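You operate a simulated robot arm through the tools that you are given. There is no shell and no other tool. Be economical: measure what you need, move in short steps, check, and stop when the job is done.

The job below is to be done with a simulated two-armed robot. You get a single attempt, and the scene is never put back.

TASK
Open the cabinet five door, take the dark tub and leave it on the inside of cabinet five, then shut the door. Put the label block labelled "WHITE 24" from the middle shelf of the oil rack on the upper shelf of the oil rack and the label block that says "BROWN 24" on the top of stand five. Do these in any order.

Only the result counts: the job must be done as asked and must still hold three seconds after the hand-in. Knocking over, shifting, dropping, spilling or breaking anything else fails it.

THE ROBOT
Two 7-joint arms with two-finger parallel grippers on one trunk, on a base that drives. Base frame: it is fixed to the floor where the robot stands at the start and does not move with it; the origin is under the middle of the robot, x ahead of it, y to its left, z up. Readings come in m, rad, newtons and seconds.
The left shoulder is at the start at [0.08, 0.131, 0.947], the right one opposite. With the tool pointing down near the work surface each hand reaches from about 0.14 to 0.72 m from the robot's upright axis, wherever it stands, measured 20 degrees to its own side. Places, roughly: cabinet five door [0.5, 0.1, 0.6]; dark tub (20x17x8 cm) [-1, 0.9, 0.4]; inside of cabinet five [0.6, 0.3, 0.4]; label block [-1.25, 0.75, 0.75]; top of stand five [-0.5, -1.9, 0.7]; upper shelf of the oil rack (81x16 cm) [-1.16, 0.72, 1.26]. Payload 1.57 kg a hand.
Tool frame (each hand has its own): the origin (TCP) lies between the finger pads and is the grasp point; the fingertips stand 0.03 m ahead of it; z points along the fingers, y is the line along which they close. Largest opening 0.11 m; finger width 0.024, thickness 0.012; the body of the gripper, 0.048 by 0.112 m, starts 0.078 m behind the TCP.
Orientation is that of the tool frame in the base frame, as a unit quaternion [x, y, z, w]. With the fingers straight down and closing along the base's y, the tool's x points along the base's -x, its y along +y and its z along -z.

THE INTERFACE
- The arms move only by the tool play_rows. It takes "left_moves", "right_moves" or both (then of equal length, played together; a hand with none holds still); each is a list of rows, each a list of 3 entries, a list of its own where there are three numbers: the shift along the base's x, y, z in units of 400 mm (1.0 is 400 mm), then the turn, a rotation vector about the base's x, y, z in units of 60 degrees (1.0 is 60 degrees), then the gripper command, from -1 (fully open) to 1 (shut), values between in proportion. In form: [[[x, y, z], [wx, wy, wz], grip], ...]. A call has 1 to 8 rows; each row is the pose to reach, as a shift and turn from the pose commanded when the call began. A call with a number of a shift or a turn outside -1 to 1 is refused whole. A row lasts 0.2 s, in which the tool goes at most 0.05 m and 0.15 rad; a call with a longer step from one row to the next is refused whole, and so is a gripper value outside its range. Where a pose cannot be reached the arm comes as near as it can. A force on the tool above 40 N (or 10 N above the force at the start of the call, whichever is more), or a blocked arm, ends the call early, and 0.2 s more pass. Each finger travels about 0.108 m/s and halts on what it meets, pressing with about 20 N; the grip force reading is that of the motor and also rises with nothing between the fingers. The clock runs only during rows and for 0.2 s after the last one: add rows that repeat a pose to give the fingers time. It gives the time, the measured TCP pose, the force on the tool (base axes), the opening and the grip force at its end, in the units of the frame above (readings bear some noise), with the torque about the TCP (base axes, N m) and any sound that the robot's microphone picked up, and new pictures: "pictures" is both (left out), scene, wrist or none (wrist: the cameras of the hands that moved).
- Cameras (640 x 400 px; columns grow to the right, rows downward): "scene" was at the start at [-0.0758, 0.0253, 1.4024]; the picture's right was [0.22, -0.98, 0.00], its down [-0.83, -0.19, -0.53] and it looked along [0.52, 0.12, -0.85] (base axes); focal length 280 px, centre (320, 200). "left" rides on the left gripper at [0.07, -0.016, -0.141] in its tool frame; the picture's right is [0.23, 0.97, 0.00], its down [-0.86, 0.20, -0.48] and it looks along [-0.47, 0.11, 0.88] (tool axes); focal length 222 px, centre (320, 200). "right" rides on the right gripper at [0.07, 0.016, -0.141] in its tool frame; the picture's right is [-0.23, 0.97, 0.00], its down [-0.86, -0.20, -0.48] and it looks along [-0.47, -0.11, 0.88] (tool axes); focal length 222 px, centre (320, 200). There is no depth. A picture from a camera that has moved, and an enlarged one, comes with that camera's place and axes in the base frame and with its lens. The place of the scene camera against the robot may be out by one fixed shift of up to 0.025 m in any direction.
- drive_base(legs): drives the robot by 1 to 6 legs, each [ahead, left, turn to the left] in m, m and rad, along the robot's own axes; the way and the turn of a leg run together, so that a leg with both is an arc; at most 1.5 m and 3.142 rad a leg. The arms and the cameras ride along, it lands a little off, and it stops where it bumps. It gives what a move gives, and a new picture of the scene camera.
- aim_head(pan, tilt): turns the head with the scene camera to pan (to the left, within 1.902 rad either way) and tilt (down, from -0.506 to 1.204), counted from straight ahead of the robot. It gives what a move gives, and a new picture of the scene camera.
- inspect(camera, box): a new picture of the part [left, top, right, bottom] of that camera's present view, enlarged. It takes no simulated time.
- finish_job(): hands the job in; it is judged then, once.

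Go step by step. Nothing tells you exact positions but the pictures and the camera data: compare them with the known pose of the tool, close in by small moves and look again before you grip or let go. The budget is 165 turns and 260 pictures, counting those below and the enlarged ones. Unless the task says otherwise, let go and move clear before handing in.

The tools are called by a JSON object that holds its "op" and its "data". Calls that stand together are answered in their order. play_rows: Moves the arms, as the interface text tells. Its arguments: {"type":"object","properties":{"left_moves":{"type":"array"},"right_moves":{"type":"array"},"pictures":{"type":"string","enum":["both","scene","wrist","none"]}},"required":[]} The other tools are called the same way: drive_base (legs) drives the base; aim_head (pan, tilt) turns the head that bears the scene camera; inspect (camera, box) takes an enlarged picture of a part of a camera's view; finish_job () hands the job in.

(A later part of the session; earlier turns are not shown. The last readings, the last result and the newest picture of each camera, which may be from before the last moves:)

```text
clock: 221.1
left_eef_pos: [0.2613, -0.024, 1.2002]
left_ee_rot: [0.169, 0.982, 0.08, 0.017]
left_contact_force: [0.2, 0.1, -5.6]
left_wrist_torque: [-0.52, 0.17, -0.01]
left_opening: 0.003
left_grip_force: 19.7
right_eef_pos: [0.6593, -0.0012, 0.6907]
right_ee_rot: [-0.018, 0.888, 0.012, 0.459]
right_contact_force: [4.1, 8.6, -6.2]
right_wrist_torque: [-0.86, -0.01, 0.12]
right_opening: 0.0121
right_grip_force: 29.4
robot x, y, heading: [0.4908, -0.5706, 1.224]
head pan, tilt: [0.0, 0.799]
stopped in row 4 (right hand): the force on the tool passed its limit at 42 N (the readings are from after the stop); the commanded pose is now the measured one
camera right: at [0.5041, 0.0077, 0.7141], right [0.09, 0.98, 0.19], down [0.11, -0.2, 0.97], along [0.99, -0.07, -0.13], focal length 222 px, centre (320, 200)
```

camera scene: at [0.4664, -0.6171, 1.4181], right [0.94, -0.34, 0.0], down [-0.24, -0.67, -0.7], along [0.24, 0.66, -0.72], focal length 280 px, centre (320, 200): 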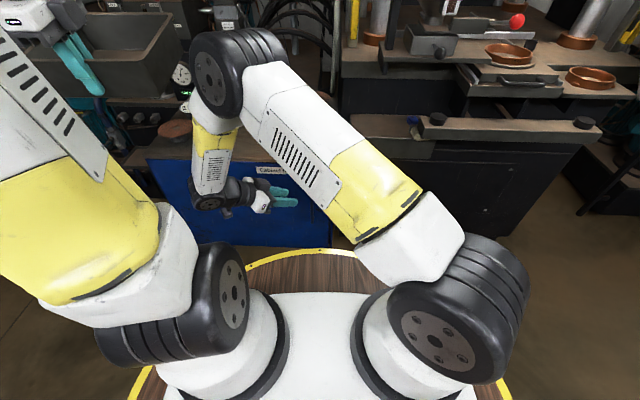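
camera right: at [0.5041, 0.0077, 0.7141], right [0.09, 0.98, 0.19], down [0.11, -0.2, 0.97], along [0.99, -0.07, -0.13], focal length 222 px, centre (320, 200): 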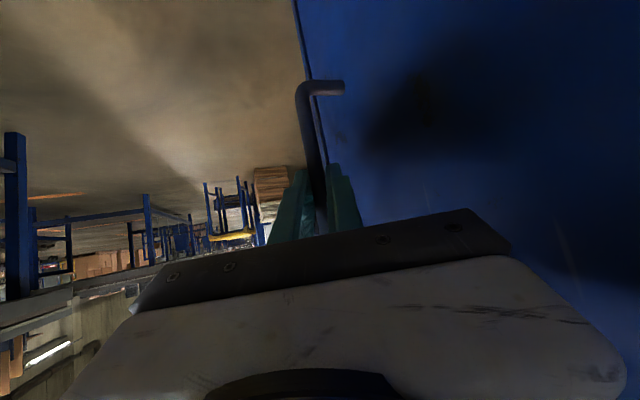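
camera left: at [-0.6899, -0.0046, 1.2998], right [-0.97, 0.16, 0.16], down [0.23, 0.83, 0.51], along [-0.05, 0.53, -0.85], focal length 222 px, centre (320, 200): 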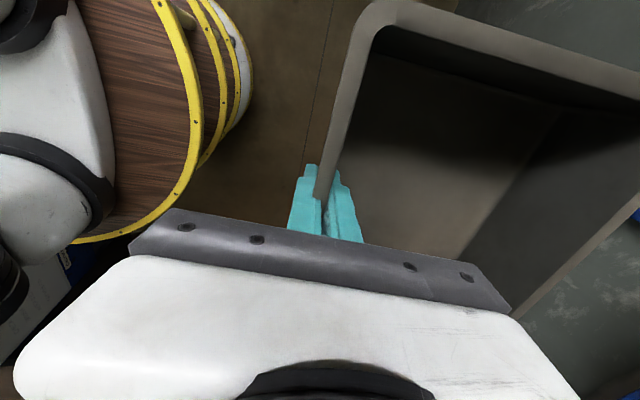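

Gripped with the finger behind the bar. Pull along the door's arc.

{"op": "play_rows", "data": {"right_moves": [[[-0.012, -0.025, 0], [0, 0, 0], 1], [[-0.025, -0.05, 0], [0, 0, 0], 1], [[-0.04, -0.075, 0], [0, 0, 0], 1], [[-0.057, -0.1, 0], [0, 0, 0], 1]], "pictures": "wrist"}}

```text
clock: 221.4
left_eef_pos: [0.2616, -0.0242, 1.2009]
left_ee_rot: [0.169, 0.982, 0.079, 0.017]
left_contact_force: [-0.5, -0.8, -7.0]
left_wrist_torque: [-0.5, 0.19, 0.01]
left_opening: 0.0028
left_grip_force: 19.6
right_eef_pos: [0.6592, -0.0011, 0.6899]
right_ee_rot: [-0.019, 0.888, 0.016, 0.459]
right_contact_force: [2.2, 8.7, -9.1]
right_wrist_torque: [-0.79, -0.05, 0.15]
right_opening: 0.0125
right_grip_force: 29.1
robot x, y, heading: [0.4922, -0.5716, 1.228]
head pan, tilt: [0.0, 0.799]
stopped in row 1 (right hand): the force on the tool passed its limit at 48 N (the readings are from after the stop); the commanded pose is now the measured one
camera right: at [0.5035, 0.0064, 0.7149], right [0.08, 0.98, 0.2], down [0.11, -0.21, 0.97], along [0.99, -0.06, -0.13], focal length 222 px, centre (320, 200)
```

right: 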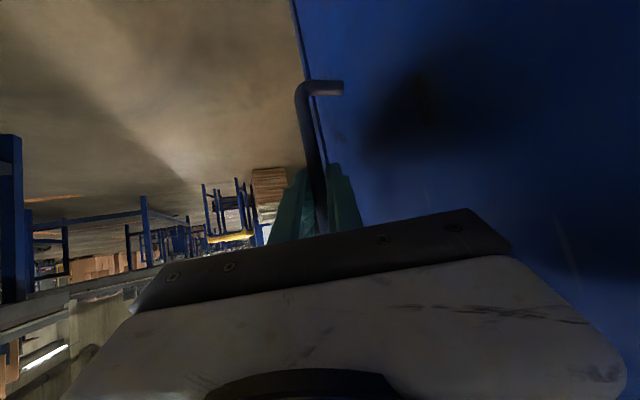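

Spike at 48 N with a quick step. Pull much more gently, in millimetre steps.

{"op": "play_rows", "data": {"right_moves": [[[-0.003, -0.006, 0], [0, 0, 0], 1], [[-0.006, -0.012, 0], [0, 0, 0], 1], [[-0.009, -0.018, 0], [0, 0, 0], 1], [[-0.012, -0.024, 0], [0, 0, 0], 1], [[-0.015, -0.03, 0], [0, 0, 0], 1], [[-0.018, -0.036, 0], [0, 0, 0], 1], [[-0.021, -0.042, 0], [0, 0, 0], 1], [[-0.024, -0.048, 0], [0, 0, 0], 1]], "pictures": "none"}}

```text
clock: 221.9
left_eef_pos: [0.2629, -0.0246, 1.1998]
left_ee_rot: [0.169, 0.982, 0.078, 0.017]
left_contact_force: [0.2, 0.0, -6.7]
left_wrist_torque: [-0.45, 0.21, -0.03]
left_opening: 0.003
left_grip_force: 20.0
right_eef_pos: [0.658, -0.0016, 0.6906]
right_ee_rot: [-0.021, 0.888, 0.02, 0.459]
right_contact_force: [4.4, 10.0, -11.2]
right_wrist_torque: [-0.82, -0.21, 0.19]
right_opening: 0.0123
right_grip_force: 29.2
robot x, y, heading: [0.4887, -0.5722, 1.228]
head pan, tilt: [0.0, 0.799]
stopped in row 2 (right hand): the force on the tool passed its limit at 51 N (the readings are from after the stop); the commanded pose is now the measured one
```

The door does not give; forces may be from a jammed grip. I open slightly and pull with the inner finger only, watching the numbers.

{"op": "play_rows", "data": {"right_moves": [[[0, 0, 0], [0, 0, 0], 0.4], [[0, 0, 0], [0, 0, 0], 0.4], [[0, 0, 0], [0, 0, 0], 0.4]], "pictures": "none"}}

{"op": "play_rows", "data": {"right_moves": [[[-0.01, -0.023, 0], [0, 0, 0], 0.4], [[-0.014, -0.032, 0], [0, 0, 0], 0.4], [[-0.018, -0.041, 0], [0, 0, 0], 0.4], [[-0.022, -0.05, 0], [0, 0, 0], 0.4]], "pictures": "wrist"}}

```text
clock: 222.7
left_eef_pos: [0.2615, -0.0234, 1.201]
left_ee_rot: [0.17, 0.982, 0.081, 0.016]
left_contact_force: [0.3, -0.6, -6.1]
left_wrist_torque: [-0.47, 0.25, -0.02]
left_opening: 0.0029
left_grip_force: 20.4
right_eef_pos: [0.6558, -0.0012, 0.6911]
right_ee_rot: [-0.019, 0.888, 0.019, 0.459]
right_contact_force: [-0.6, -0.9, -0.6]
right_wrist_torque: [0.02, 0.02, -0.05]
right_opening: 0.0329
right_grip_force: 0.0
robot x, y, heading: [0.4908, -0.5738, 1.226]
head pan, tilt: [0.0, 0.799]
```

```text
clock: 223.7
left_eef_pos: [0.2623, -0.0231, 1.1981]
left_ee_rot: [0.17, 0.982, 0.081, 0.017]
left_contact_force: [1.2, 0.3, -6.4]
left_wrist_torque: [-0.48, 0.18, 0.03]
left_opening: 0.0028
left_grip_force: 20.8
right_eef_pos: [0.6496, -0.0199, 0.6919]
right_ee_rot: [-0.02, 0.888, 0.021, 0.46]
right_contact_force: [6.0, 19.7, -0.4]
right_wrist_torque: [0.01, 0.11, 0.21]
right_opening: 0.0496
right_grip_force: 9.1
robot x, y, heading: [0.4915, -0.5705, 1.228]
head pan, tilt: [0.0, 0.799]
camera right: at [0.4941, -0.0138, 0.7171], right [0.08, 0.98, 0.2], down [0.11, -0.21, 0.97], along [0.99, -0.05, -0.13], focal length 222 px, centre (320, 200)
```

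right: 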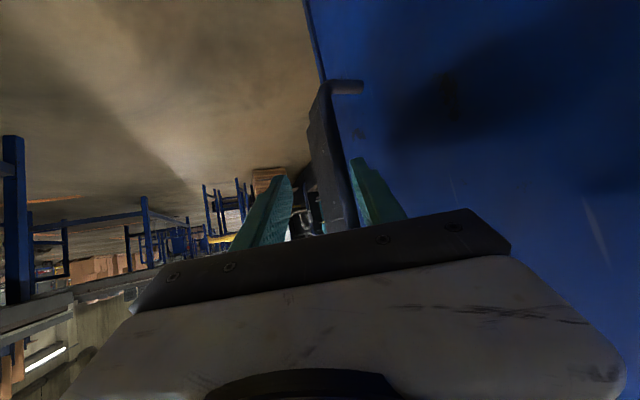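

{"op": "inspect", "data": {"camera": "right", "box": [230, 60, 430, 250]}}

```text
2.11 times, centred on (330, 155) of right
camera zoom: at [0.4941, -0.0138, 0.7171], right [0.08, 0.98, 0.2], down [0.11, -0.21, 0.97], along [0.99, -0.05, -0.13], focal length 468 px, centre (299, 295)
```

zoom: 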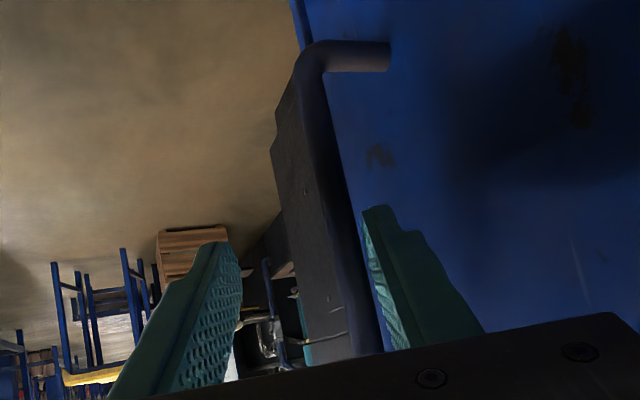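

The finger motor yields at ~20 N. I'll open fully so the finger rests on its end stop, and hook with that.

{"op": "play_rows", "data": {"right_moves": [[[0.01, 0.02, 0], [0, 0, 0], 0.1], [[0.02, 0.0, 0], [0, 0, 0], -0.4], [[0.025, -0.04, 0], [0, 0, 0], -1], [[0.025, -0.055, 0], [0, 0, 0], -1]], "pictures": "none"}}

{"op": "play_rows", "data": {"right_moves": [[[-0.005, -0.012, 0], [0, 0, 0], -1], [[-0.01, -0.024, 0], [0, 0, 0], -1], [[-0.015, -0.034, 0], [0, 0, 0], -1], [[-0.019, -0.042, 0], [0, 0, 0], -1], [[-0.023, -0.05, 0], [0, 0, 0], -1], [[-0.027, -0.058, 0], [0, 0, 0], -1], [[-0.031, -0.066, 0], [0, 0, 0], -1]], "pictures": "wrist"}}

```text
clock: 224.7
left_eef_pos: [0.2612, -0.0244, 1.2005]
left_ee_rot: [0.169, 0.982, 0.081, 0.016]
left_contact_force: [0.4, 0.2, -6.7]
left_wrist_torque: [-0.47, 0.19, 0.0]
left_opening: 0.0029
left_grip_force: 20.2
right_eef_pos: [0.6588, -0.0441, 0.6926]
right_ee_rot: [-0.019, 0.888, 0.019, 0.459]
right_contact_force: [0.6, 0.7, 0.1]
right_wrist_torque: [0.01, 0.03, -0.03]
right_opening: 0.1099
right_grip_force: 0.0
robot x, y, heading: [0.4879, -0.5731, 1.231]
head pan, tilt: [0.0, 0.799]
```

```text
clock: 225.6
left_eef_pos: [0.2618, -0.0236, 1.2]
left_ee_rot: [0.169, 0.982, 0.079, 0.018]
left_contact_force: [-0.7, 0.4, -6.4]
left_wrist_torque: [-0.5, 0.2, -0.01]
left_opening: 0.0029
left_grip_force: 19.8
right_eef_pos: [0.653, -0.051, 0.694]
right_ee_rot: [-0.021, 0.888, 0.025, 0.458]
right_contact_force: [-0.3, 2.2, 0.3]
right_wrist_torque: [0.06, -0.04, 0.07]
right_opening: 0.1098
right_grip_force: 0.1
robot x, y, heading: [0.4892, -0.572, 1.226]
head pan, tilt: [0.0, 0.799]
stopped in row 4 (right hand): the force on the tool passed its limit at 48 N (the readings are from after the stop); the commanded pose is now the measured one
camera right: at [0.4982, -0.0454, 0.7192], right [0.07, 0.98, 0.21], down [0.12, -0.22, 0.97], along [0.99, -0.04, -0.13], focal length 222 px, centre (320, 200)
```

right: 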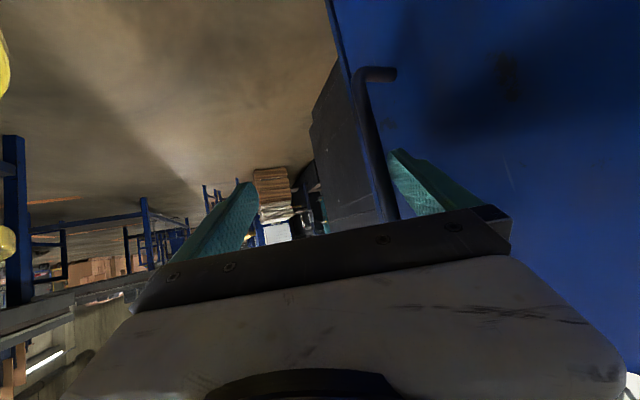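

Contact only produced an impact spike. From this touching position, build the pull up in very tiny steps.

{"op": "play_rows", "data": {"right_moves": [[[-0.001, -0.0025, 0], [0, 0, 0], -1], [[-0.002, -0.005, 0], [0, 0, 0], -1], [[-0.003, -0.0075, 0], [0, 0, 0], -1], [[-0.004, -0.01, 0], [0, 0, 0], -1], [[-0.005, -0.0125, 0], [0, 0, 0], -1], [[-0.006, -0.015, 0], [0, 0, 0], -1], [[-0.007, -0.0175, 0], [0, 0, 0], -1], [[-0.008, -0.02, 0], [0, 0, 0], -1]], "pictures": "none"}}

```text
clock: 226.6
left_eef_pos: [0.2618, -0.0237, 1.2003]
left_ee_rot: [0.169, 0.982, 0.078, 0.016]
left_contact_force: [0.4, 0.5, -6.1]
left_wrist_torque: [-0.49, 0.22, -0.02]
left_opening: 0.0031
left_grip_force: 19.8
right_eef_pos: [0.6516, -0.0505, 0.6962]
right_ee_rot: [-0.023, 0.888, 0.029, 0.458]
right_contact_force: [1.4, 4.7, -1.2]
right_wrist_torque: [-0.09, 0.05, 0.0]
right_opening: 0.1101
right_grip_force: 0.0
robot x, y, heading: [0.493, -0.5717, 1.222]
head pan, tilt: [0.0, 0.799]
stopped in row 4 (right hand): the force on the tool passed its limit at 42 N (the readings are from after the stop); the commanded pose is now the measured one
```

The door holds over 42 N steadily at the handle. I'll use the base: with the finger hooked on its end stop, drive straight back 3 cm.

{"op": "drive_base", "data": {"legs": [[-0.03, 0, 0]]}}

```text
clock: 227.3
left_eef_pos: [0.2601, -0.033, 1.1984]
left_ee_rot: [0.17, 0.982, 0.078, 0.017]
left_contact_force: [0.0, 0.5, -5.5]
left_wrist_torque: [-0.5, 0.17, -0.01]
left_opening: 0.0029
left_grip_force: 20.0
right_eef_pos: [0.6474, -0.0515, 0.6981]
right_ee_rot: [-0.026, 0.889, 0.037, 0.455]
right_contact_force: [-0.2, 0.2, -0.3]
right_wrist_torque: [-0.02, 0.02, 0.01]
right_opening: 0.1101
right_grip_force: 0.1
robot x, y, heading: [0.4886, -0.5778, 1.223]
head pan, tilt: [0.0, 0.799]
stopped in leg 1: the force on the tool passed its limit at 77 N (the readings are from after the stop); the commanded pose is now the measured one
camera scene: at [0.4638, -0.6231, 1.4181], right [0.94, -0.34, 0.0], down [-0.24, -0.67, -0.7], along [0.24, 0.66, -0.72], focal length 280 px, centre (320, 200)
```

scene: 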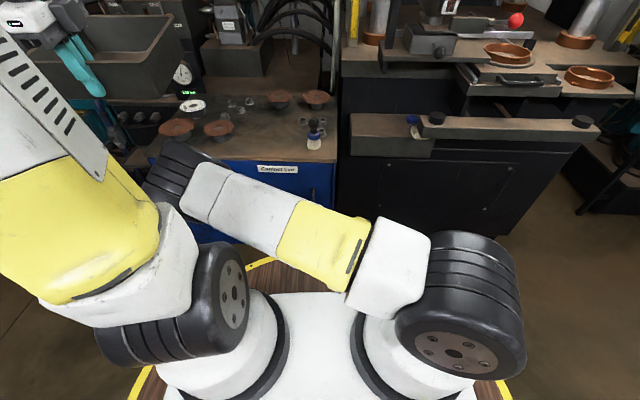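

Even 77 N did not move it, so pulling outward seems wrong or latched. I regrip the bar centred and test sideways motion (sliding door).

{"op": "play_rows", "data": {"right_moves": [[[0.01, 0.03, -0.01], [0, 0, 0], -0.6], [[0.015, 0.08, -0.015], [0, 0, 0], -0.1], [[0.02, 0.123, -0.02], [0, 0, 0], 0.4], [[0.02, 0.123, -0.02], [0, 0, 0], 1], [[0.02, 0.123, -0.02], [0, 0, 0], 1]], "pictures": "wrist"}}

```text
clock: 228.5
left_eef_pos: [0.259, -0.0324, 1.1997]
left_ee_rot: [0.169, 0.982, 0.08, 0.018]
left_contact_force: [-0.2, -0.6, -6.0]
left_wrist_torque: [-0.48, 0.19, 0.03]
left_opening: 0.0031
left_grip_force: 20.2
right_eef_pos: [0.6566, -0.0029, 0.6886]
right_ee_rot: [-0.025, 0.889, 0.035, 0.456]
right_contact_force: [1.5, 3.3, -1.0]
right_wrist_torque: [-0.89, 0.15, 0.04]
right_opening: 0.0127
right_grip_force: 29.8
robot x, y, heading: [0.4882, -0.579, 1.224]
head pan, tilt: [0.0, 0.799]
camera right: at [0.5015, 0.0, 0.7152], right [0.06, 0.97, 0.22], down [0.13, -0.23, 0.97], along [0.99, -0.03, -0.14], focal length 222 px, centre (320, 200)
```

right: 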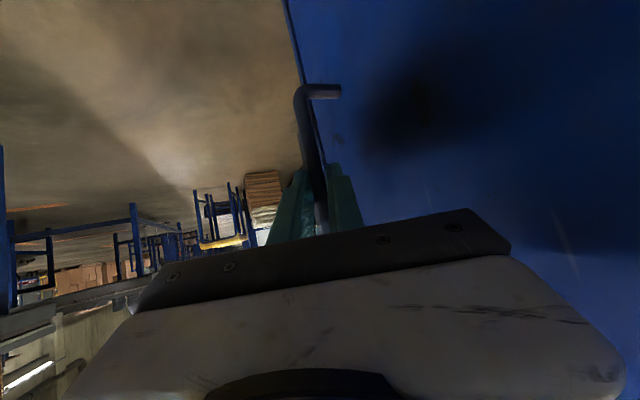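

{"op": "play_rows", "data": {"right_moves": [[[-0.007, 0.003, 0], [0, 0, 0], 1], [[-0.014, 0.006, 0], [0, 0, 0], 1], [[-0.021, 0.009, 0], [0, 0, 0], 1], [[-0.028, 0.012, 0], [0, 0, 0], 1], [[-0.035, 0.015, 0], [0, 0, 0], 1], [[-0.042, 0.018, 0], [0, 0, 0], 1]], "pictures": "wrist"}}

```text
clock: 229.9
left_eef_pos: [0.2588, -0.0316, 1.1994]
left_ee_rot: [0.169, 0.982, 0.078, 0.017]
left_contact_force: [-0.1, 0.1, -6.1]
left_wrist_torque: [-0.49, 0.19, -0.04]
left_opening: 0.0027
left_grip_force: 19.8
right_eef_pos: [0.6395, 0.0055, 0.6893]
right_ee_rot: [-0.026, 0.889, 0.036, 0.457]
right_contact_force: [2.6, -0.9, 1.0]
right_wrist_torque: [-0.9, -0.55, -0.01]
right_opening: 0.013
right_grip_force: 29.5
robot x, y, heading: [0.4881, -0.5766, 1.226]
head pan, tilt: [0.0, 0.799]
camera right: at [0.4846, 0.0071, 0.7152], right [0.06, 0.97, 0.22], down [0.13, -0.23, 0.97], along [0.99, -0.03, -0.13], focal length 222 px, centre (320, 200)
```

right: 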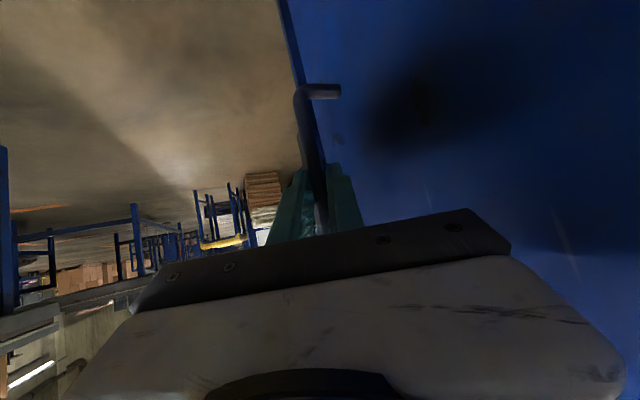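

The handle moved with my hand at only ~3 N: it's a sliding door, opening to the left. I'll keep the grip and slide it by driving the base left.

{"op": "drive_base", "data": {"legs": [[0.005, 0.1, 0]]}}

```text
clock: 231.1
left_eef_pos: [0.1645, 0.007, 1.2004]
left_ee_rot: [0.17, 0.982, 0.079, 0.017]
left_contact_force: [1.0, 0.2, -6.4]
left_wrist_torque: [-0.49, 0.2, 0.01]
left_opening: 0.0026
left_grip_force: 19.3
right_eef_pos: [0.5461, 0.0438, 0.6889]
right_ee_rot: [-0.025, 0.889, 0.035, 0.457]
right_contact_force: [1.3, -0.7, 4.7]
right_wrist_torque: [-0.95, 0.42, -0.07]
right_opening: 0.0129
right_grip_force: 29.8
robot x, y, heading: [0.3945, -0.5386, 1.227]
head pan, tilt: [0.0, 0.799]
camera scene: at [0.3705, -0.5843, 1.4181], right [0.94, -0.34, 0.0], down [-0.24, -0.67, -0.7], along [0.24, 0.66, -0.72], focal length 280 px, centre (320, 200)
```

scene: 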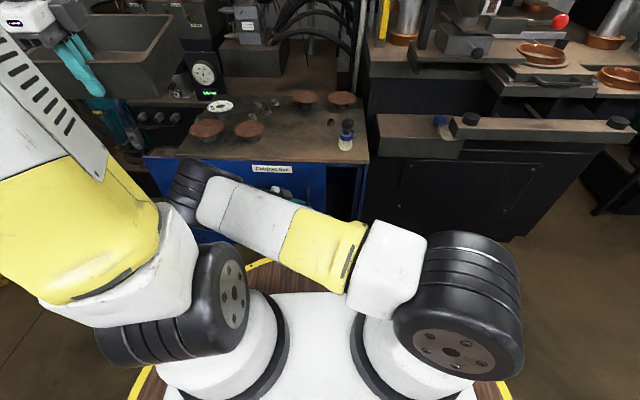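

Sliding nicely; an opening shows on the right. Continue 0.25 m.

{"op": "drive_base", "data": {"legs": [[0.008, 0.14, 0], [0.006, 0.11, 0]]}}

```text
clock: 233.2
left_eef_pos: [-0.0658, 0.1027, 1.2007]
left_ee_rot: [0.169, 0.982, 0.078, 0.017]
left_contact_force: [0.0, 0.6, -6.4]
left_wrist_torque: [-0.49, 0.22, 0.0]
left_opening: 0.003
left_grip_force: 20.6
right_eef_pos: [0.3154, 0.1406, 0.6898]
right_ee_rot: [-0.025, 0.889, 0.036, 0.456]
right_contact_force: [-8.7, -23.3, 7.3]
right_wrist_torque: [-1.14, 0.53, -0.34]
right_opening: 0.013
right_grip_force: 29.3
robot x, y, heading: [0.1636, -0.4418, 1.225]
head pan, tilt: [0.0, 0.799]
camera scene: at [0.1402, -0.4876, 1.418], right [0.94, -0.34, 0.0], down [-0.24, -0.67, -0.7], along [0.24, 0.66, -0.72], focal length 280 px, centre (320, 200)
```

scene: 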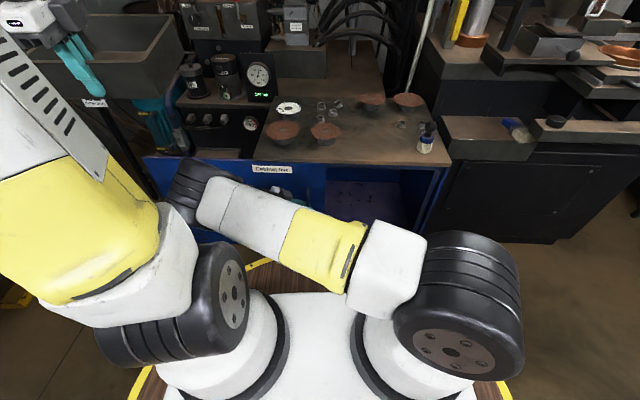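

Door is open ~0.37 m. Release the handle and withdraw the right hand.

{"op": "play_rows", "data": {"right_moves": [[[0, 0, 0], [0, 0, 0], 0.6], [[0, -0.012, 0], [0, 0, 0], 0.35], [[-0.06, -0.012, 0.02], [0, 0, 0], 0.35], [[-0.14, -0.02, 0.05], [0, 0, 0], 0.35], [[-0.22, -0.04, 0.09], [0, 0, 0], 0.35], [[-0.22, -0.12, 0.15], [0, 0, 0], 0.35], [[-0.2, -0.2, 0.22], [0, 0, 0.05], 0.35], [[-0.16, -0.26, 0.3], [0, 0, 0.12], 0.35]], "pictures": "none"}}

{"op": "play_rows", "data": {"right_moves": [[[0.08, 0.0, 0.06], [0, 0, 0.13], 0.35], [[0.16, 0.0, 0.12], [0, 0, 0.26], 0.35], [[0.24, 0.0, 0.18], [0, 0, 0.39], 0.35], [[0.32, 0.0, 0.25], [0, 0, 0.52], 0.35], [[0.4, 0.0, 0.32], [0, 0, 0.65], 0.35], [[0.48, 0.0, 0.4], [0, 0, 0.78], 0.35], [[0.57, 0.0, 0.46], [0, 0, 0.85], 0.35], [[0.66, 0.0, 0.52], [0, 0, 0.85], 0.35]], "pictures": "scene"}}

```text
clock: 234.7
left_eef_pos: [-0.0647, 0.1044, 1.1989]
left_ee_rot: [0.169, 0.982, 0.078, 0.018]
left_contact_force: [-0.1, -0.7, -6.8]
left_wrist_torque: [-0.5, 0.18, -0.02]
left_opening: 0.0027
left_grip_force: 19.6
right_eef_pos: [0.3187, 0.0837, 0.7415]
right_ee_rot: [0.041, 0.889, -0.014, 0.456]
right_contact_force: [-0.1, 0.1, -0.6]
right_wrist_torque: [0.01, 0.01, 0.0]
right_opening: 0.0357
right_grip_force: 0.0
robot x, y, heading: [0.1629, -0.4373, 1.229]
head pan, tilt: [0.0, 0.799]
stopped in row 7 (right hand): the arm was blocked; the commanded pose is now the measured one
```

```text
clock: 235.9
left_eef_pos: [-0.0665, 0.1033, 1.198]
left_ee_rot: [0.168, 0.983, 0.076, 0.017]
left_contact_force: [-0.9, -0.6, -5.8]
left_wrist_torque: [-0.48, 0.18, -0.01]
left_opening: 0.0028
left_grip_force: 20.0
right_eef_pos: [0.464, 0.0818, 0.8583]
right_ee_rot: [-0.266, 0.854, 0.132, 0.428]
right_contact_force: [-0.3, -0.8, -0.4]
right_wrist_torque: [-0.01, 0.0, 0.0]
right_opening: 0.0357
right_grip_force: 0.1
robot x, y, heading: [0.1618, -0.4394, 1.226]
head pan, tilt: [0.0, 0.799]
stopped in row 6 (right hand): the force on the tool passed its limit at 67 N (the readings are from after the stop); the commanded pose is now the measured one
camera scene: at [0.1401, -0.4869, 1.4181], right [0.94, -0.34, 0.0], down [-0.24, -0.68, -0.7], along [0.24, 0.66, -0.72], focal length 280 px, centre (320, 200)
```

scene: 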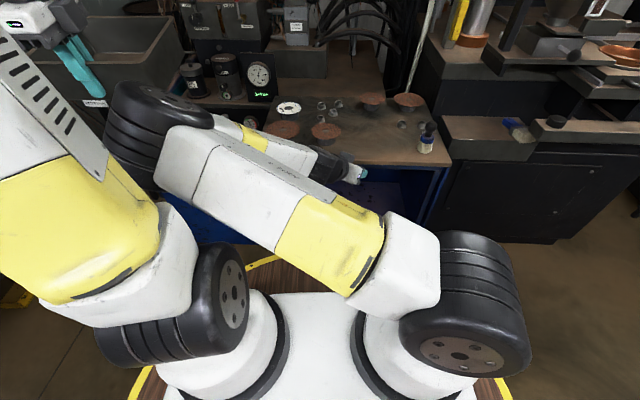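

The fingertips touched the countertop edge. Pull straight back toward me first, then up and right.

{"op": "play_rows", "data": {"right_moves": [[[0.0, -0.08, 0.0], [0, 0, 0], 0.35], [[0.03, -0.18, 0.02], [0, 0, 0.05], 0.35], [[0.06, -0.27, 0.06], [0, 0, 0.12], 0.35], [[0.1, -0.35, 0.13], [0, 0, 0.2], 0.35], [[0.13, -0.42, 0.22], [0, 0, 0.3], 0.35], [[0.16, -0.47, 0.32], [0, 0, 0.4], 0.35], [[0.18, -0.5, 0.43], [0, 0, 0.5], 0.35], [[0.19, -0.52, 0.54], [0, 0, 0.58], 0.35]], "pictures": "scene"}}

```text
clock: 237.7
left_eef_pos: [-0.065, 0.1036, 1.1998]
left_ee_rot: [0.168, 0.983, 0.078, 0.017]
left_contact_force: [1.7, 0.3, -5.2]
left_wrist_torque: [-0.47, 0.3, -0.05]
left_opening: 0.003
left_grip_force: 20.2
right_eef_pos: [0.5882, -0.0904, 1.1182]
right_ee_rot: [-0.509, 0.736, 0.255, 0.367]
right_contact_force: [1.9, -0.1, 0.2]
right_wrist_torque: [0.01, 0.04, 0.06]
right_opening: 0.0356
right_grip_force: 0.2
right hand out of reach, approached as far as the arm can: row 3, 4, 5, 6, 7, 8
robot x, y, heading: [0.163, -0.4434, 1.224]
head pan, tilt: [0.0, 0.799]
camera scene: at [0.1418, -0.4876, 1.4181], right [0.94, -0.34, 0.0], down [-0.24, -0.67, -0.7], along [0.23, 0.66, -0.72], focal length 280 px, centre (320, 200)
```

scene: 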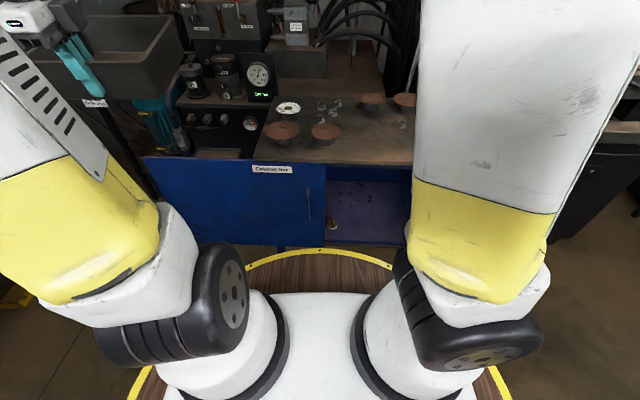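

Open cabinet visible. Zoom into the interior.

{"op": "inspect", "data": {"camera": "scene", "box": [240, 140, 440, 265]}}

```text
3.20 times, centred on (340, 202) of scene
camera zoom: at [0.1418, -0.4876, 1.4181], right [0.94, -0.34, 0.0], down [-0.24, -0.67, -0.7], along [0.23, 0.66, -0.72], focal length 896 px, centre (256, 192)
```

zoom: 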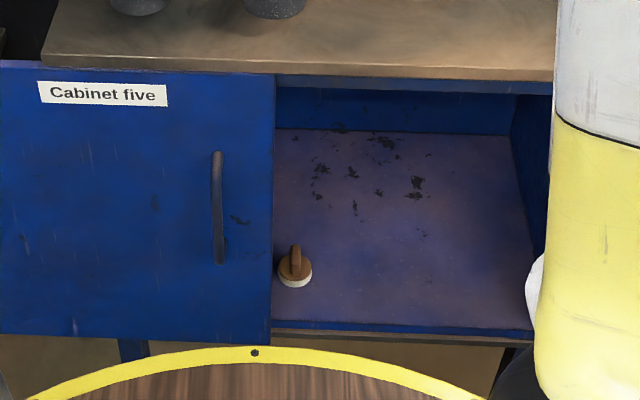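

Free interior spans t≈0.29–0.65 with a small object near its left front; I'll put the tub on the right part. Drive right to align and square up.

{"op": "drive_base", "data": {"legs": [[-0.015, -0.37, 0], [0, 0, -0.052]]}}

```text
clock: 240.5
left_eef_pos: [0.3053, -0.0238, 1.2003]
left_ee_rot: [0.193, 0.978, 0.077, 0.019]
left_contact_force: [-0.3, -0.6, -5.7]
left_wrist_torque: [-0.51, 0.19, -0.02]
left_opening: 0.0029
left_grip_force: 20.3
right_eef_pos: [0.9495, -0.2504, 1.1179]
right_ee_rot: [-0.492, 0.747, 0.246, 0.373]
right_contact_force: [0.6, -1.1, -0.2]
right_wrist_torque: [-0.02, 0.01, 0.02]
right_opening: 0.0356
right_grip_force: 0.2
robot x, y, heading: [0.5111, -0.5802, 1.175]
head pan, tilt: [0.0, 0.799]
camera scene: at [0.4809, -0.6243, 1.4181], right [0.92, -0.38, 0.0], down [-0.28, -0.66, -0.7], along [0.27, 0.64, -0.72], focal length 280 px, centre (320, 200)
```

scene: 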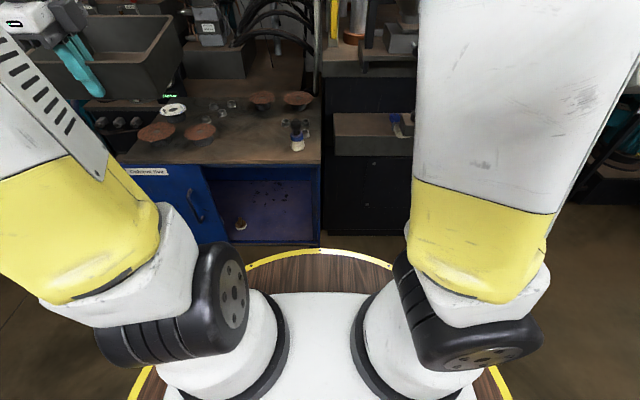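

Aligned with the cabinet. Move the tub in front of the opening (t≈0.535), staying clear of the countertop, and start lowering.

{"op": "play_rows", "data": {"left_moves": [[[0.05, -0.09, 0], [0, 0, 0], 1], [[0.14, -0.15, 0], [0, 0, 0], 1], [[0.25, -0.19, 0], [0, 0, 0], 1], [[0.36, -0.23, 0], [0, 0, 0], 1], [[0.46, -0.27, 0], [0, 0, 0], 1], [[0.537, -0.298, -0.03], [0, 0, 0], 1], [[0.537, -0.298, -0.15], [0, 0, 0], 1], [[0.537, -0.298, -0.27], [0, 0, 0], 1]]}}

```text
clock: 242.3
left_eef_pos: [0.5205, -0.1416, 1.0899]
left_ee_rot: [0.191, 0.978, 0.077, 0.019]
left_contact_force: [-0.1, 0.3, -5.9]
left_wrist_torque: [-0.43, 0.22, -0.03]
left_opening: 0.0029
left_grip_force: 19.4
right_eef_pos: [0.9472, -0.2509, 1.1173]
right_ee_rot: [-0.491, 0.748, 0.244, 0.374]
right_contact_force: [0.5, -0.2, 0.9]
right_wrist_torque: [0.02, 0.0, -0.02]
right_opening: 0.0361
right_grip_force: 0.0
robot x, y, heading: [0.5083, -0.5795, 1.175]
head pan, tilt: [0.0, 0.799]
camera scene: at [0.481, -0.6246, 1.4181], right [0.92, -0.38, 0.0], down [-0.28, -0.66, -0.7], along [0.27, 0.64, -0.72], focal length 280 px, centre (320, 200)
camera left: at [0.4396, -0.1524, 1.2268], right [0.15, 0.98, 0.15], down [0.83, -0.21, 0.51], along [0.53, 0.05, -0.85], focal length 222 px, centre (320, 200)
```

scene: 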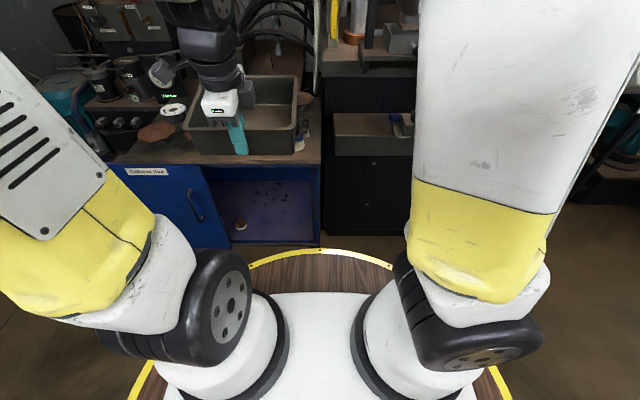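
left: 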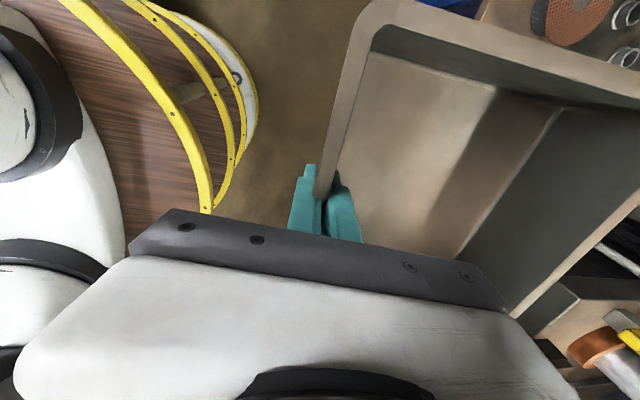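

Good clearance. Continue descending in front of the opening.

{"op": "play_rows", "data": {"left_moves": [[[0, 0, -0.12], [0, 0, 0], 1], [[0, 0, -0.24], [0, 0, 0], 1], [[0, 0, -0.36], [0, 0, 0], 1], [[0, 0, -0.48], [0, 0, 0], 1], [[0, 0, -0.6], [0, 0, 0], 1], [[0, 0, -0.72], [0, 0, 0], 1], [[0, 0, -0.84], [0, 0, 0], 1], [[0, 0, -0.96], [0, 0, 0], 1]], "pictures": "none"}}

{"op": "play_rows", "data": {"left_moves": [[[0, 0, -0.11], [0, 0, 0], 1], [[0, 0, -0.22], [0, 0, 0], 1], [[0, 0, -0.33], [0, 0, 0], 1], [[0, 0, -0.4], [0, 0, 0], 1]]}}

```text
clock: 244.1
left_eef_pos: [0.5221, -0.1415, 0.7072]
left_ee_rot: [0.192, 0.978, 0.076, 0.018]
left_contact_force: [-0.2, 0.8, -6.2]
left_wrist_torque: [-0.44, 0.21, 0.01]
left_opening: 0.003
left_grip_force: 20.2
right_eef_pos: [0.9484, -0.2499, 1.1188]
right_ee_rot: [-0.49, 0.748, 0.244, 0.374]
right_contact_force: [-0.2, 0.0, -0.2]
right_wrist_torque: [0.07, -0.04, 0.01]
right_opening: 0.0358
right_grip_force: 0.1
robot x, y, heading: [0.5078, -0.5762, 1.174]
head pan, tilt: [0.0, 0.799]
```

```text
clock: 245.1
left_eef_pos: [0.5205, -0.1423, 0.5464]
left_ee_rot: [0.193, 0.978, 0.076, 0.018]
left_contact_force: [-0.3, 0.7, -5.5]
left_wrist_torque: [-0.46, 0.23, -0.01]
left_opening: 0.0028
left_grip_force: 19.9
right_eef_pos: [0.9488, -0.2498, 1.1179]
right_ee_rot: [-0.491, 0.748, 0.245, 0.374]
right_contact_force: [-0.3, -0.4, -0.3]
right_wrist_torque: [0.0, 0.0, 0.0]
right_opening: 0.0356
right_grip_force: 0.1
robot x, y, heading: [0.5096, -0.5812, 1.177]
head pan, tilt: [0.0, 0.799]
camera scene: at [0.4811, -0.6245, 1.4181], right [0.92, -0.38, 0.0], down [-0.28, -0.66, -0.7], along [0.27, 0.64, -0.72], focal length 280 px, centre (320, 200)
camera left: at [0.4386, -0.1522, 0.6836], right [0.15, 0.98, 0.15], down [0.83, -0.21, 0.51], along [0.53, 0.05, -0.85], focal length 222 px, centre (320, 200)
```

scene: 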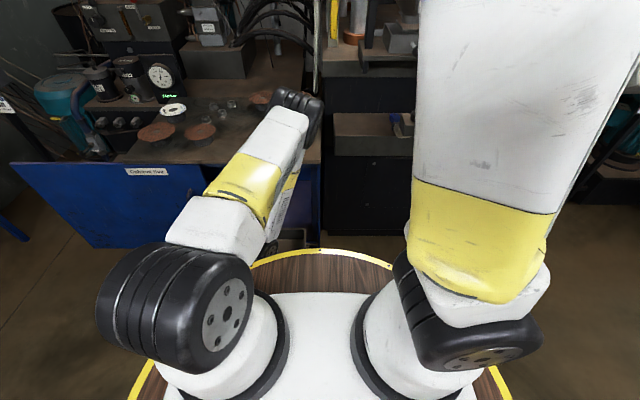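
left: 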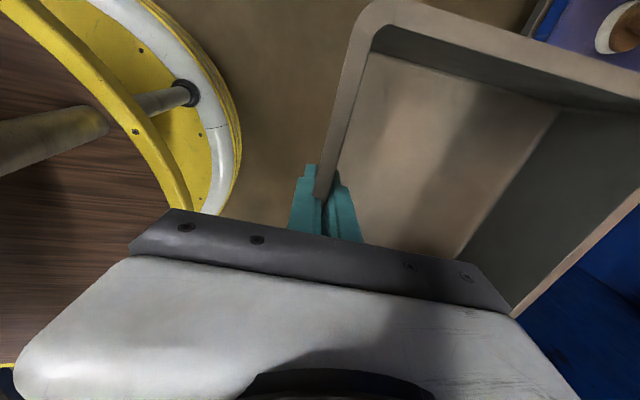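

Tub is level with the opening. Move it forward into the cabinet until the front wall is just outside.

{"op": "play_rows", "data": {"left_moves": [[[0.045, 0.107, 0], [0, 0, 0], 1], [[0.09, 0.214, 0], [0, 0, 0], 1], [[0.135, 0.322, -0.02], [0, 0, 0], 1], [[0.18, 0.43, -0.05], [0, 0, 0], 1]]}}

```text
clock: 246.1
left_eef_pos: [0.593, 0.0267, 0.5273]
left_ee_rot: [0.192, 0.978, 0.076, 0.018]
left_contact_force: [-0.1, 0.6, -5.7]
left_wrist_torque: [-0.44, 0.21, 0.0]
left_opening: 0.0031
left_grip_force: 19.6
right_eef_pos: [0.9499, -0.2502, 1.1178]
right_ee_rot: [-0.491, 0.748, 0.245, 0.374]
right_contact_force: [-0.7, 1.0, 0.7]
right_wrist_torque: [0.01, 0.03, 0.02]
right_opening: 0.0358
right_grip_force: 0.0
robot x, y, heading: [0.5067, -0.5785, 1.176]
head pan, tilt: [0.0, 0.799]
camera scene: at [0.4812, -0.6245, 1.4181], right [0.92, -0.38, 0.0], down [-0.28, -0.66, -0.7], along [0.27, 0.64, -0.72], focal length 280 px, centre (320, 200)
camera left: at [0.5122, 0.0179, 0.6645], right [0.15, 0.98, 0.15], down [0.83, -0.21, 0.51], along [0.53, 0.05, -0.85], focal length 222 px, centre (320, 200)
```

scene: 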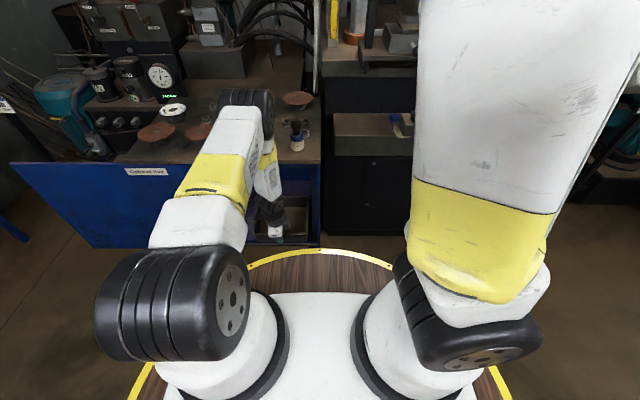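
left: 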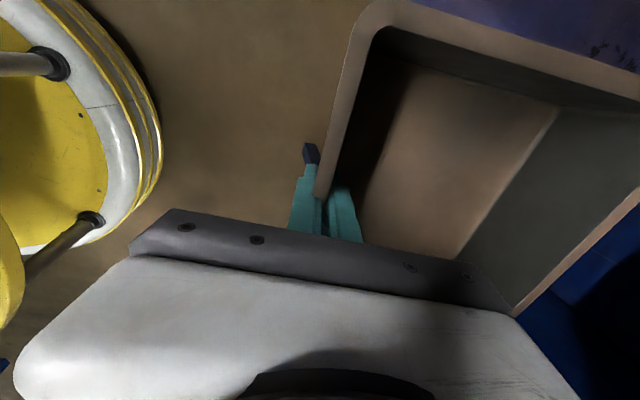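

{"op": "play_rows", "data": {"left_moves": [[[0.0195, 0.046, -0.03], [0, 0, 0], 1], [[0.0195, 0.046, -0.07], [0, 0, 0], 1], [[0.0195, 0.046, -0.09], [0, 0, 0], 1], [[0.0195, 0.046, -0.105], [0, 0, 0], 1], [[0.0195, 0.046, -0.12], [0, 0, 0], 1], [[0.0195, 0.046, -0.13], [0, 0, 0], 1]], "pictures": "wrist"}}

```text
clock: 247.5
left_eef_pos: [0.6001, 0.0467, 0.4749]
left_ee_rot: [0.192, 0.978, 0.077, 0.019]
left_contact_force: [1.0, 0.4, -6.3]
left_wrist_torque: [-0.48, 0.21, -0.01]
left_opening: 0.003
left_grip_force: 20.1
right_eef_pos: [0.9487, -0.25, 1.119]
right_ee_rot: [-0.491, 0.748, 0.245, 0.374]
right_contact_force: [-0.1, -0.6, -0.4]
right_wrist_torque: [0.0, -0.01, 0.01]
right_opening: 0.0357
right_grip_force: 0.0
robot x, y, heading: [0.5059, -0.5777, 1.173]
head pan, tilt: [0.0, 0.799]
camera left: at [0.5189, 0.0375, 0.6119], right [0.15, 0.98, 0.15], down [0.83, -0.21, 0.51], along [0.53, 0.05, -0.85], focal length 222 px, centre (320, 200)
```

left: 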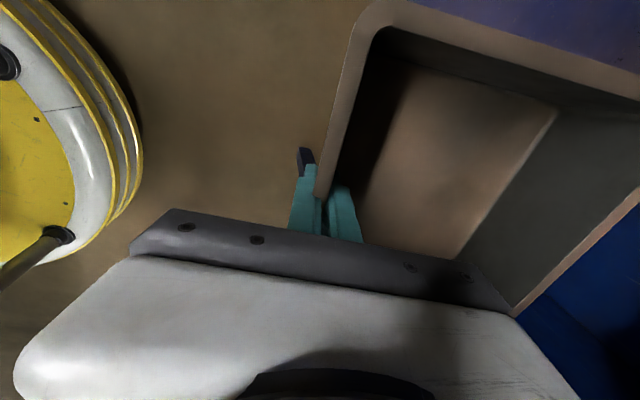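

Not touching yet. Lower in small steps.

{"op": "play_rows", "data": {"left_moves": [[[0, 0, -0.012], [0, 0, 0], 1], [[0, 0, -0.024], [0, 0, 0], 1], [[0, 0, -0.036], [0, 0, 0], 1], [[0, 0, -0.048], [0, 0, 0], 1]], "pictures": "none"}}

```text
clock: 248.5
left_eef_pos: [0.6008, 0.0491, 0.4566]
left_ee_rot: [0.192, 0.978, 0.079, 0.018]
left_contact_force: [-0.2, -0.7, 10.5]
left_wrist_torque: [0.16, 0.16, 0.02]
left_opening: 0.0028
left_grip_force: 20.2
right_eef_pos: [0.9485, -0.2498, 1.1174]
right_ee_rot: [-0.491, 0.748, 0.244, 0.374]
right_contact_force: [-0.2, 0.4, 0.1]
right_wrist_torque: [0.03, 0.0, 0.0]
right_opening: 0.0357
right_grip_force: 0.0
robot x, y, heading: [0.5097, -0.5797, 1.176]
head pan, tilt: [0.0, 0.799]
```

Tub rests on the cabinet floor. Release and view.

{"op": "play_rows", "data": {"left_moves": [[[0, 0, 0.004], [0, 0, 0], 0.8], [[0, 0, 0.004], [0, 0, 0], 0.3], [[0, 0, 0.004], [0, 0, 0], 0.0]], "pictures": "wrist"}}

```text
clock: 249.3
left_eef_pos: [0.6004, 0.0457, 0.4576]
left_ee_rot: [0.192, 0.978, 0.076, 0.019]
left_contact_force: [0.2, -0.2, -0.7]
left_wrist_torque: [0.04, 0.0, -0.02]
left_opening: 0.0548
left_grip_force: 0.1
right_eef_pos: [0.9484, -0.249, 1.1186]
right_ee_rot: [-0.491, 0.748, 0.245, 0.374]
right_contact_force: [-0.1, -0.4, 1.0]
right_wrist_torque: [-0.03, -0.04, 0.0]
right_opening: 0.0359
right_grip_force: 0.1
robot x, y, heading: [0.5082, -0.5805, 1.176]
head pan, tilt: [0.0, 0.799]
camera left: at [0.5187, 0.0373, 0.594], right [0.15, 0.98, 0.15], down [0.83, -0.21, 0.51], along [0.53, 0.05, -0.85], focal length 222 px, centre (320, 200)
```

left: 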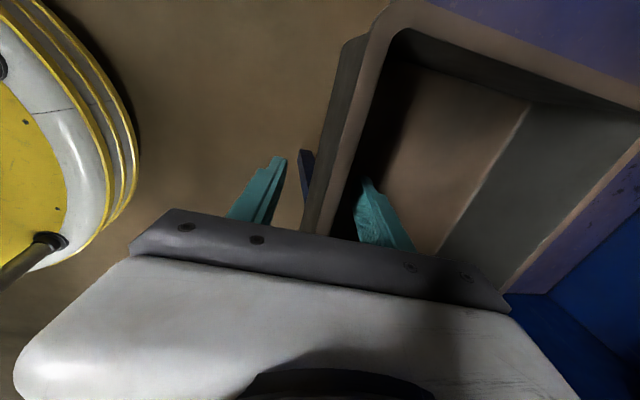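

Tub is standing, front edge a few cm outside. Lift the fingers out, close them, pitch, and prepare to push it in.

{"op": "play_rows", "data": {"left_moves": [[[0, 0, 0.09], [0, 0, 0], 0.0], [[0, 0, 0.2], [0, 0, 0], 0.0], [[-0.03, -0.07, 0.27], [0.09, -0.038, 0], 0.3], [[-0.06, -0.15, 0.25], [0.2, -0.084, 0], 0.7], [[-0.09, -0.22, 0.2], [0.31, -0.13, 0], 1], [[-0.1, -0.24, 0.12], [0.42, -0.176, 0], 1], [[-0.1, -0.24, 0.06], [0.5375, -0.225, 0], 1], [[-0.1, -0.24, 0.045], [0.5375, -0.225, 0], 1]]}}

```text
clock: 251.1
left_eef_pos: [0.5603, -0.0477, 0.4753]
left_ee_rot: [0.18, 0.909, 0.367, 0.077]
left_contact_force: [-0.1, -0.5, -0.7]
left_wrist_torque: [0.0, -0.01, 0.02]
left_opening: 0.0
left_grip_force: 19.7
right_eef_pos: [0.949, -0.2502, 1.1181]
right_ee_rot: [-0.49, 0.748, 0.244, 0.374]
right_contact_force: [0.6, -0.1, -0.6]
right_wrist_torque: [0.05, 0.0, -0.01]
right_opening: 0.0359
right_grip_force: 0.1
robot x, y, heading: [0.5067, -0.5811, 1.176]
head pan, tilt: [0.0, 0.799]
camera scene: at [0.4811, -0.6244, 1.4181], right [0.92, -0.38, 0.0], down [-0.28, -0.66, -0.7], along [0.27, 0.64, -0.72], focal length 280 px, centre (320, 200)
camera left: at [0.4513, -0.1233, 0.5651], right [0.05, 0.74, 0.68], down [0.71, -0.5, 0.49], along [0.7, 0.46, -0.55], focal length 222 px, centre (320, 200)
```

scene: 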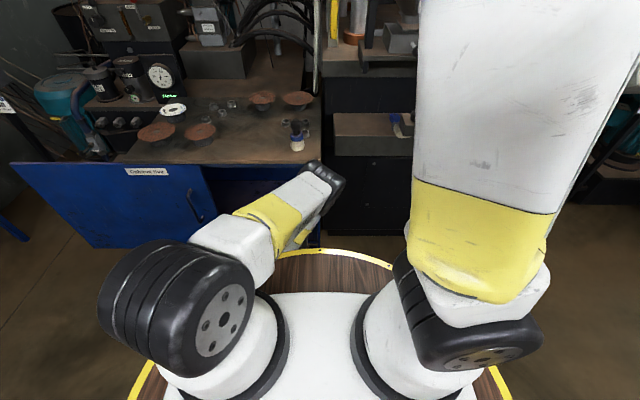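
left: 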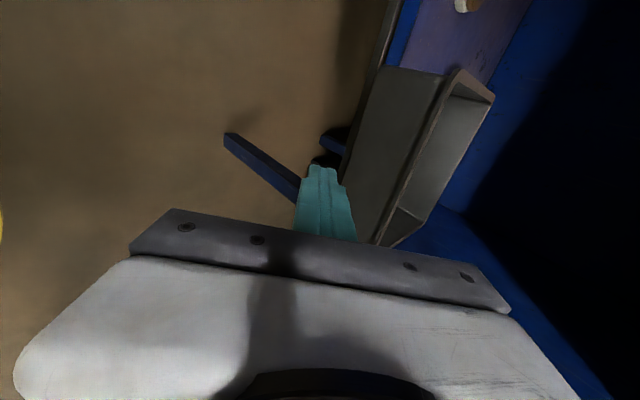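

Push the tub inward ~7 cm with the closed fingertips.

{"op": "play_rows", "data": {"left_moves": [[[0.035, 0.083, 0], [0, 0, 0], 1], [[0.07, 0.166, 0], [0, 0, 0], 1], [[0.095, 0.225, 0], [0, 0, 0], 1], [[0.12, 0.285, 0], [0, 0, 0], 1], [[0.1455, 0.3456, 0], [0, 0, 0], 1]], "pictures": "wrist"}}

```text
clock: 252.3
left_eef_pos: [0.6182, 0.0911, 0.4764]
left_ee_rot: [0.18, 0.909, 0.367, 0.079]
left_contact_force: [-0.1, -1.3, 0.5]
left_wrist_torque: [0.04, -0.01, 0.01]
left_opening: 0.0001
left_grip_force: 20.0
right_eef_pos: [0.9489, -0.2503, 1.1183]
right_ee_rot: [-0.49, 0.748, 0.245, 0.375]
right_contact_force: [0.0, -0.1, -0.4]
right_wrist_torque: [-0.05, 0.01, 0.0]
right_opening: 0.036
right_grip_force: 0.0
robot x, y, heading: [0.5067, -0.5783, 1.174]
head pan, tilt: [0.0, 0.799]
camera left: at [0.5098, 0.0149, 0.5665], right [0.05, 0.74, 0.67], down [0.71, -0.5, 0.49], along [0.7, 0.45, -0.55], focal length 222 px, centre (320, 200)
```

left: 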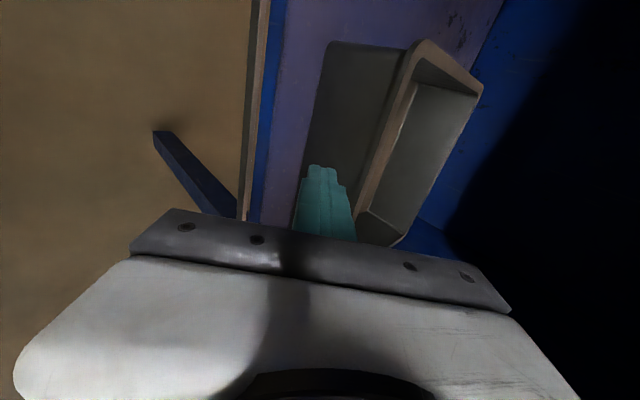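

The tub is fully inside. Withdraw the left hand and raise it to handle height in front of the cabinet.

{"op": "play_rows", "data": {"left_moves": [[[-0.045, -0.105, 0.0], [0, 0, 0], 1], [[-0.09, -0.21, 0.01], [0, 0, 0], 1], [[-0.13, -0.305, 0.05], [0, 0, 0], 1], [[-0.145, -0.343, 0.15], [0, 0, 0], 1], [[-0.145, -0.343, 0.26], [0, 0, 0], 1], [[-0.145, -0.343, 0.37], [0, 0, 0], 1], [[-0.145, -0.343, 0.47], [0, 0, 0], 1], [[-0.145, -0.343, 0.56], [0, 0, 0], 1]], "pictures": "none"}}

{"op": "drive_base", "data": {"legs": [[0, 0.24, 0]]}}

```text
clock: 254.1
left_eef_pos: [0.5589, -0.0462, 0.7001]
left_ee_rot: [0.18, 0.91, 0.367, 0.077]
left_contact_force: [0.0, 0.0, -0.8]
left_wrist_torque: [0.04, -0.01, 0.0]
left_opening: 0.0
left_grip_force: 19.9
right_eef_pos: [0.9485, -0.2497, 1.1172]
right_ee_rot: [-0.492, 0.748, 0.245, 0.374]
right_contact_force: [-0.4, -0.3, -0.4]
right_wrist_torque: [0.0, -0.01, 0.02]
right_opening: 0.0358
right_grip_force: 0.1
robot x, y, heading: [0.5047, -0.579, 1.176]
head pan, tilt: [0.0, 0.799]
```

```text
clock: 255.9
left_eef_pos: [0.3391, 0.0448, 0.6985]
left_ee_rot: [0.179, 0.91, 0.366, 0.078]
left_contact_force: [-0.1, 0.0, -1.1]
left_wrist_torque: [0.03, 0.01, 0.0]
left_opening: 0.0
left_grip_force: 20.0
right_eef_pos: [0.7277, -0.1592, 1.1184]
right_ee_rot: [-0.492, 0.747, 0.245, 0.374]
right_contact_force: [-0.3, 0.3, -0.8]
right_wrist_torque: [0.0, -0.03, 0.04]
right_opening: 0.0359
right_grip_force: 0.1
robot x, y, heading: [0.2885, -0.49, 1.178]
head pan, tilt: [0.0, 0.799]
camera scene: at [0.2618, -0.5335, 1.4181], right [0.92, -0.38, 0.0], down [-0.27, -0.66, -0.7], along [0.27, 0.64, -0.72], focal length 280 px, centre (320, 200)
```

scene: 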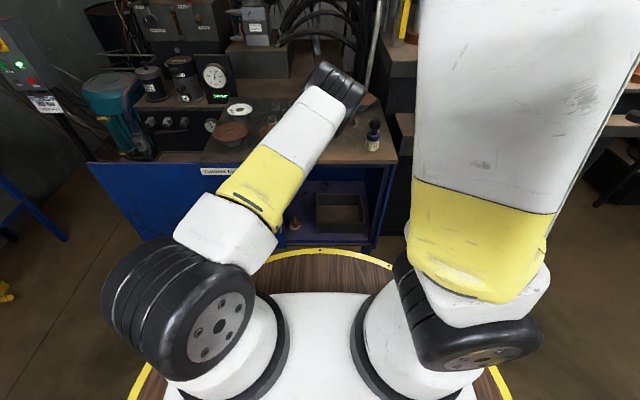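

Tub clearly sits inside. Move the left hand to the left side of the handle bar, then forward beside it.

{"op": "play_rows", "data": {"left_moves": [[[-0.1, 0.043, 0], [0, 0, 0], 1], [[-0.2075, 0.0873, 0], [0, 0, 0], 1], [[-0.17, 0.17, 0], [0, 0, 0], 1], [[-0.1375, 0.253, 0], [0, 0, 0], 1]], "pictures": "wrist"}}

```text
clock: 256.9
left_eef_pos: [0.2831, 0.1456, 0.6993]
left_ee_rot: [0.178, 0.91, 0.366, 0.078]
left_contact_force: [-0.5, 0.0, 0.0]
left_wrist_torque: [0.01, -0.02, -0.01]
left_opening: 0.0
left_grip_force: 19.7
right_eef_pos: [0.7271, -0.1578, 1.1193]
right_ee_rot: [-0.491, 0.747, 0.246, 0.374]
right_contact_force: [0.1, -0.2, 0.1]
right_wrist_torque: [-0.02, 0.02, -0.03]
right_opening: 0.036
right_grip_force: 0.2
robot x, y, heading: [0.289, -0.4913, 1.179]
head pan, tilt: [0.0, 0.799]
camera left: at [0.1759, 0.0696, 0.7888], right [0.05, 0.74, 0.67], down [0.71, -0.5, 0.49], along [0.7, 0.46, -0.55], focal length 222 px, centre (320, 200)
```

left: 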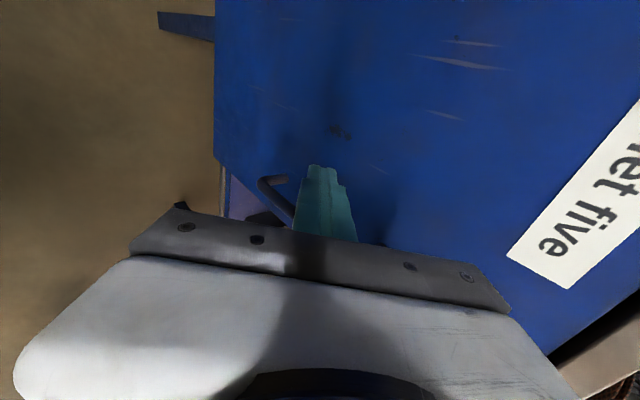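

The finger is just left of the bar. Drive right to slide the door shut.

{"op": "drive_base", "data": {"legs": [[0, -0.2, 0], [0, -0.15, 0]]}}

```text
clock: 259.4
left_eef_pos: [0.6103, 0.0109, 0.6992]
left_ee_rot: [0.179, 0.91, 0.366, 0.079]
left_contact_force: [0.3, 0.2, 0.1]
left_wrist_torque: [-0.03, -0.02, -0.03]
left_opening: 0.0
left_grip_force: 19.9
right_eef_pos: [1.0533, -0.2929, 1.1175]
right_ee_rot: [-0.491, 0.747, 0.245, 0.374]
right_contact_force: [-0.5, 0.1, 0.0]
right_wrist_torque: [0.02, 0.0, -0.01]
right_opening: 0.0358
right_grip_force: 0.0
robot x, y, heading: [0.6117, -0.6245, 1.177]
head pan, tilt: [0.0, 0.799]
camera scene: at [0.5862, -0.6676, 1.4181], right [0.92, -0.38, 0.0], down [-0.27, -0.66, -0.7], along [0.27, 0.64, -0.72], focal length 280 px, centre (320, 200)
```

scene: 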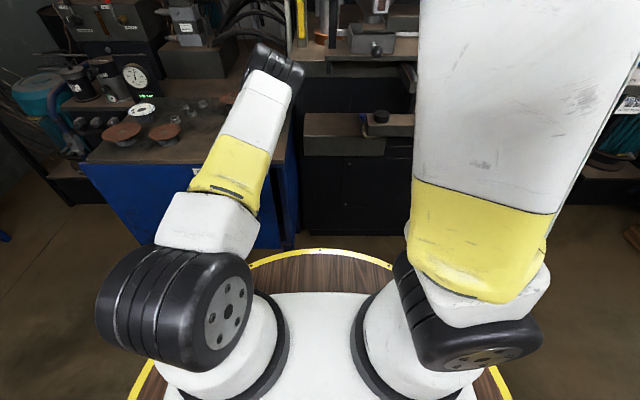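

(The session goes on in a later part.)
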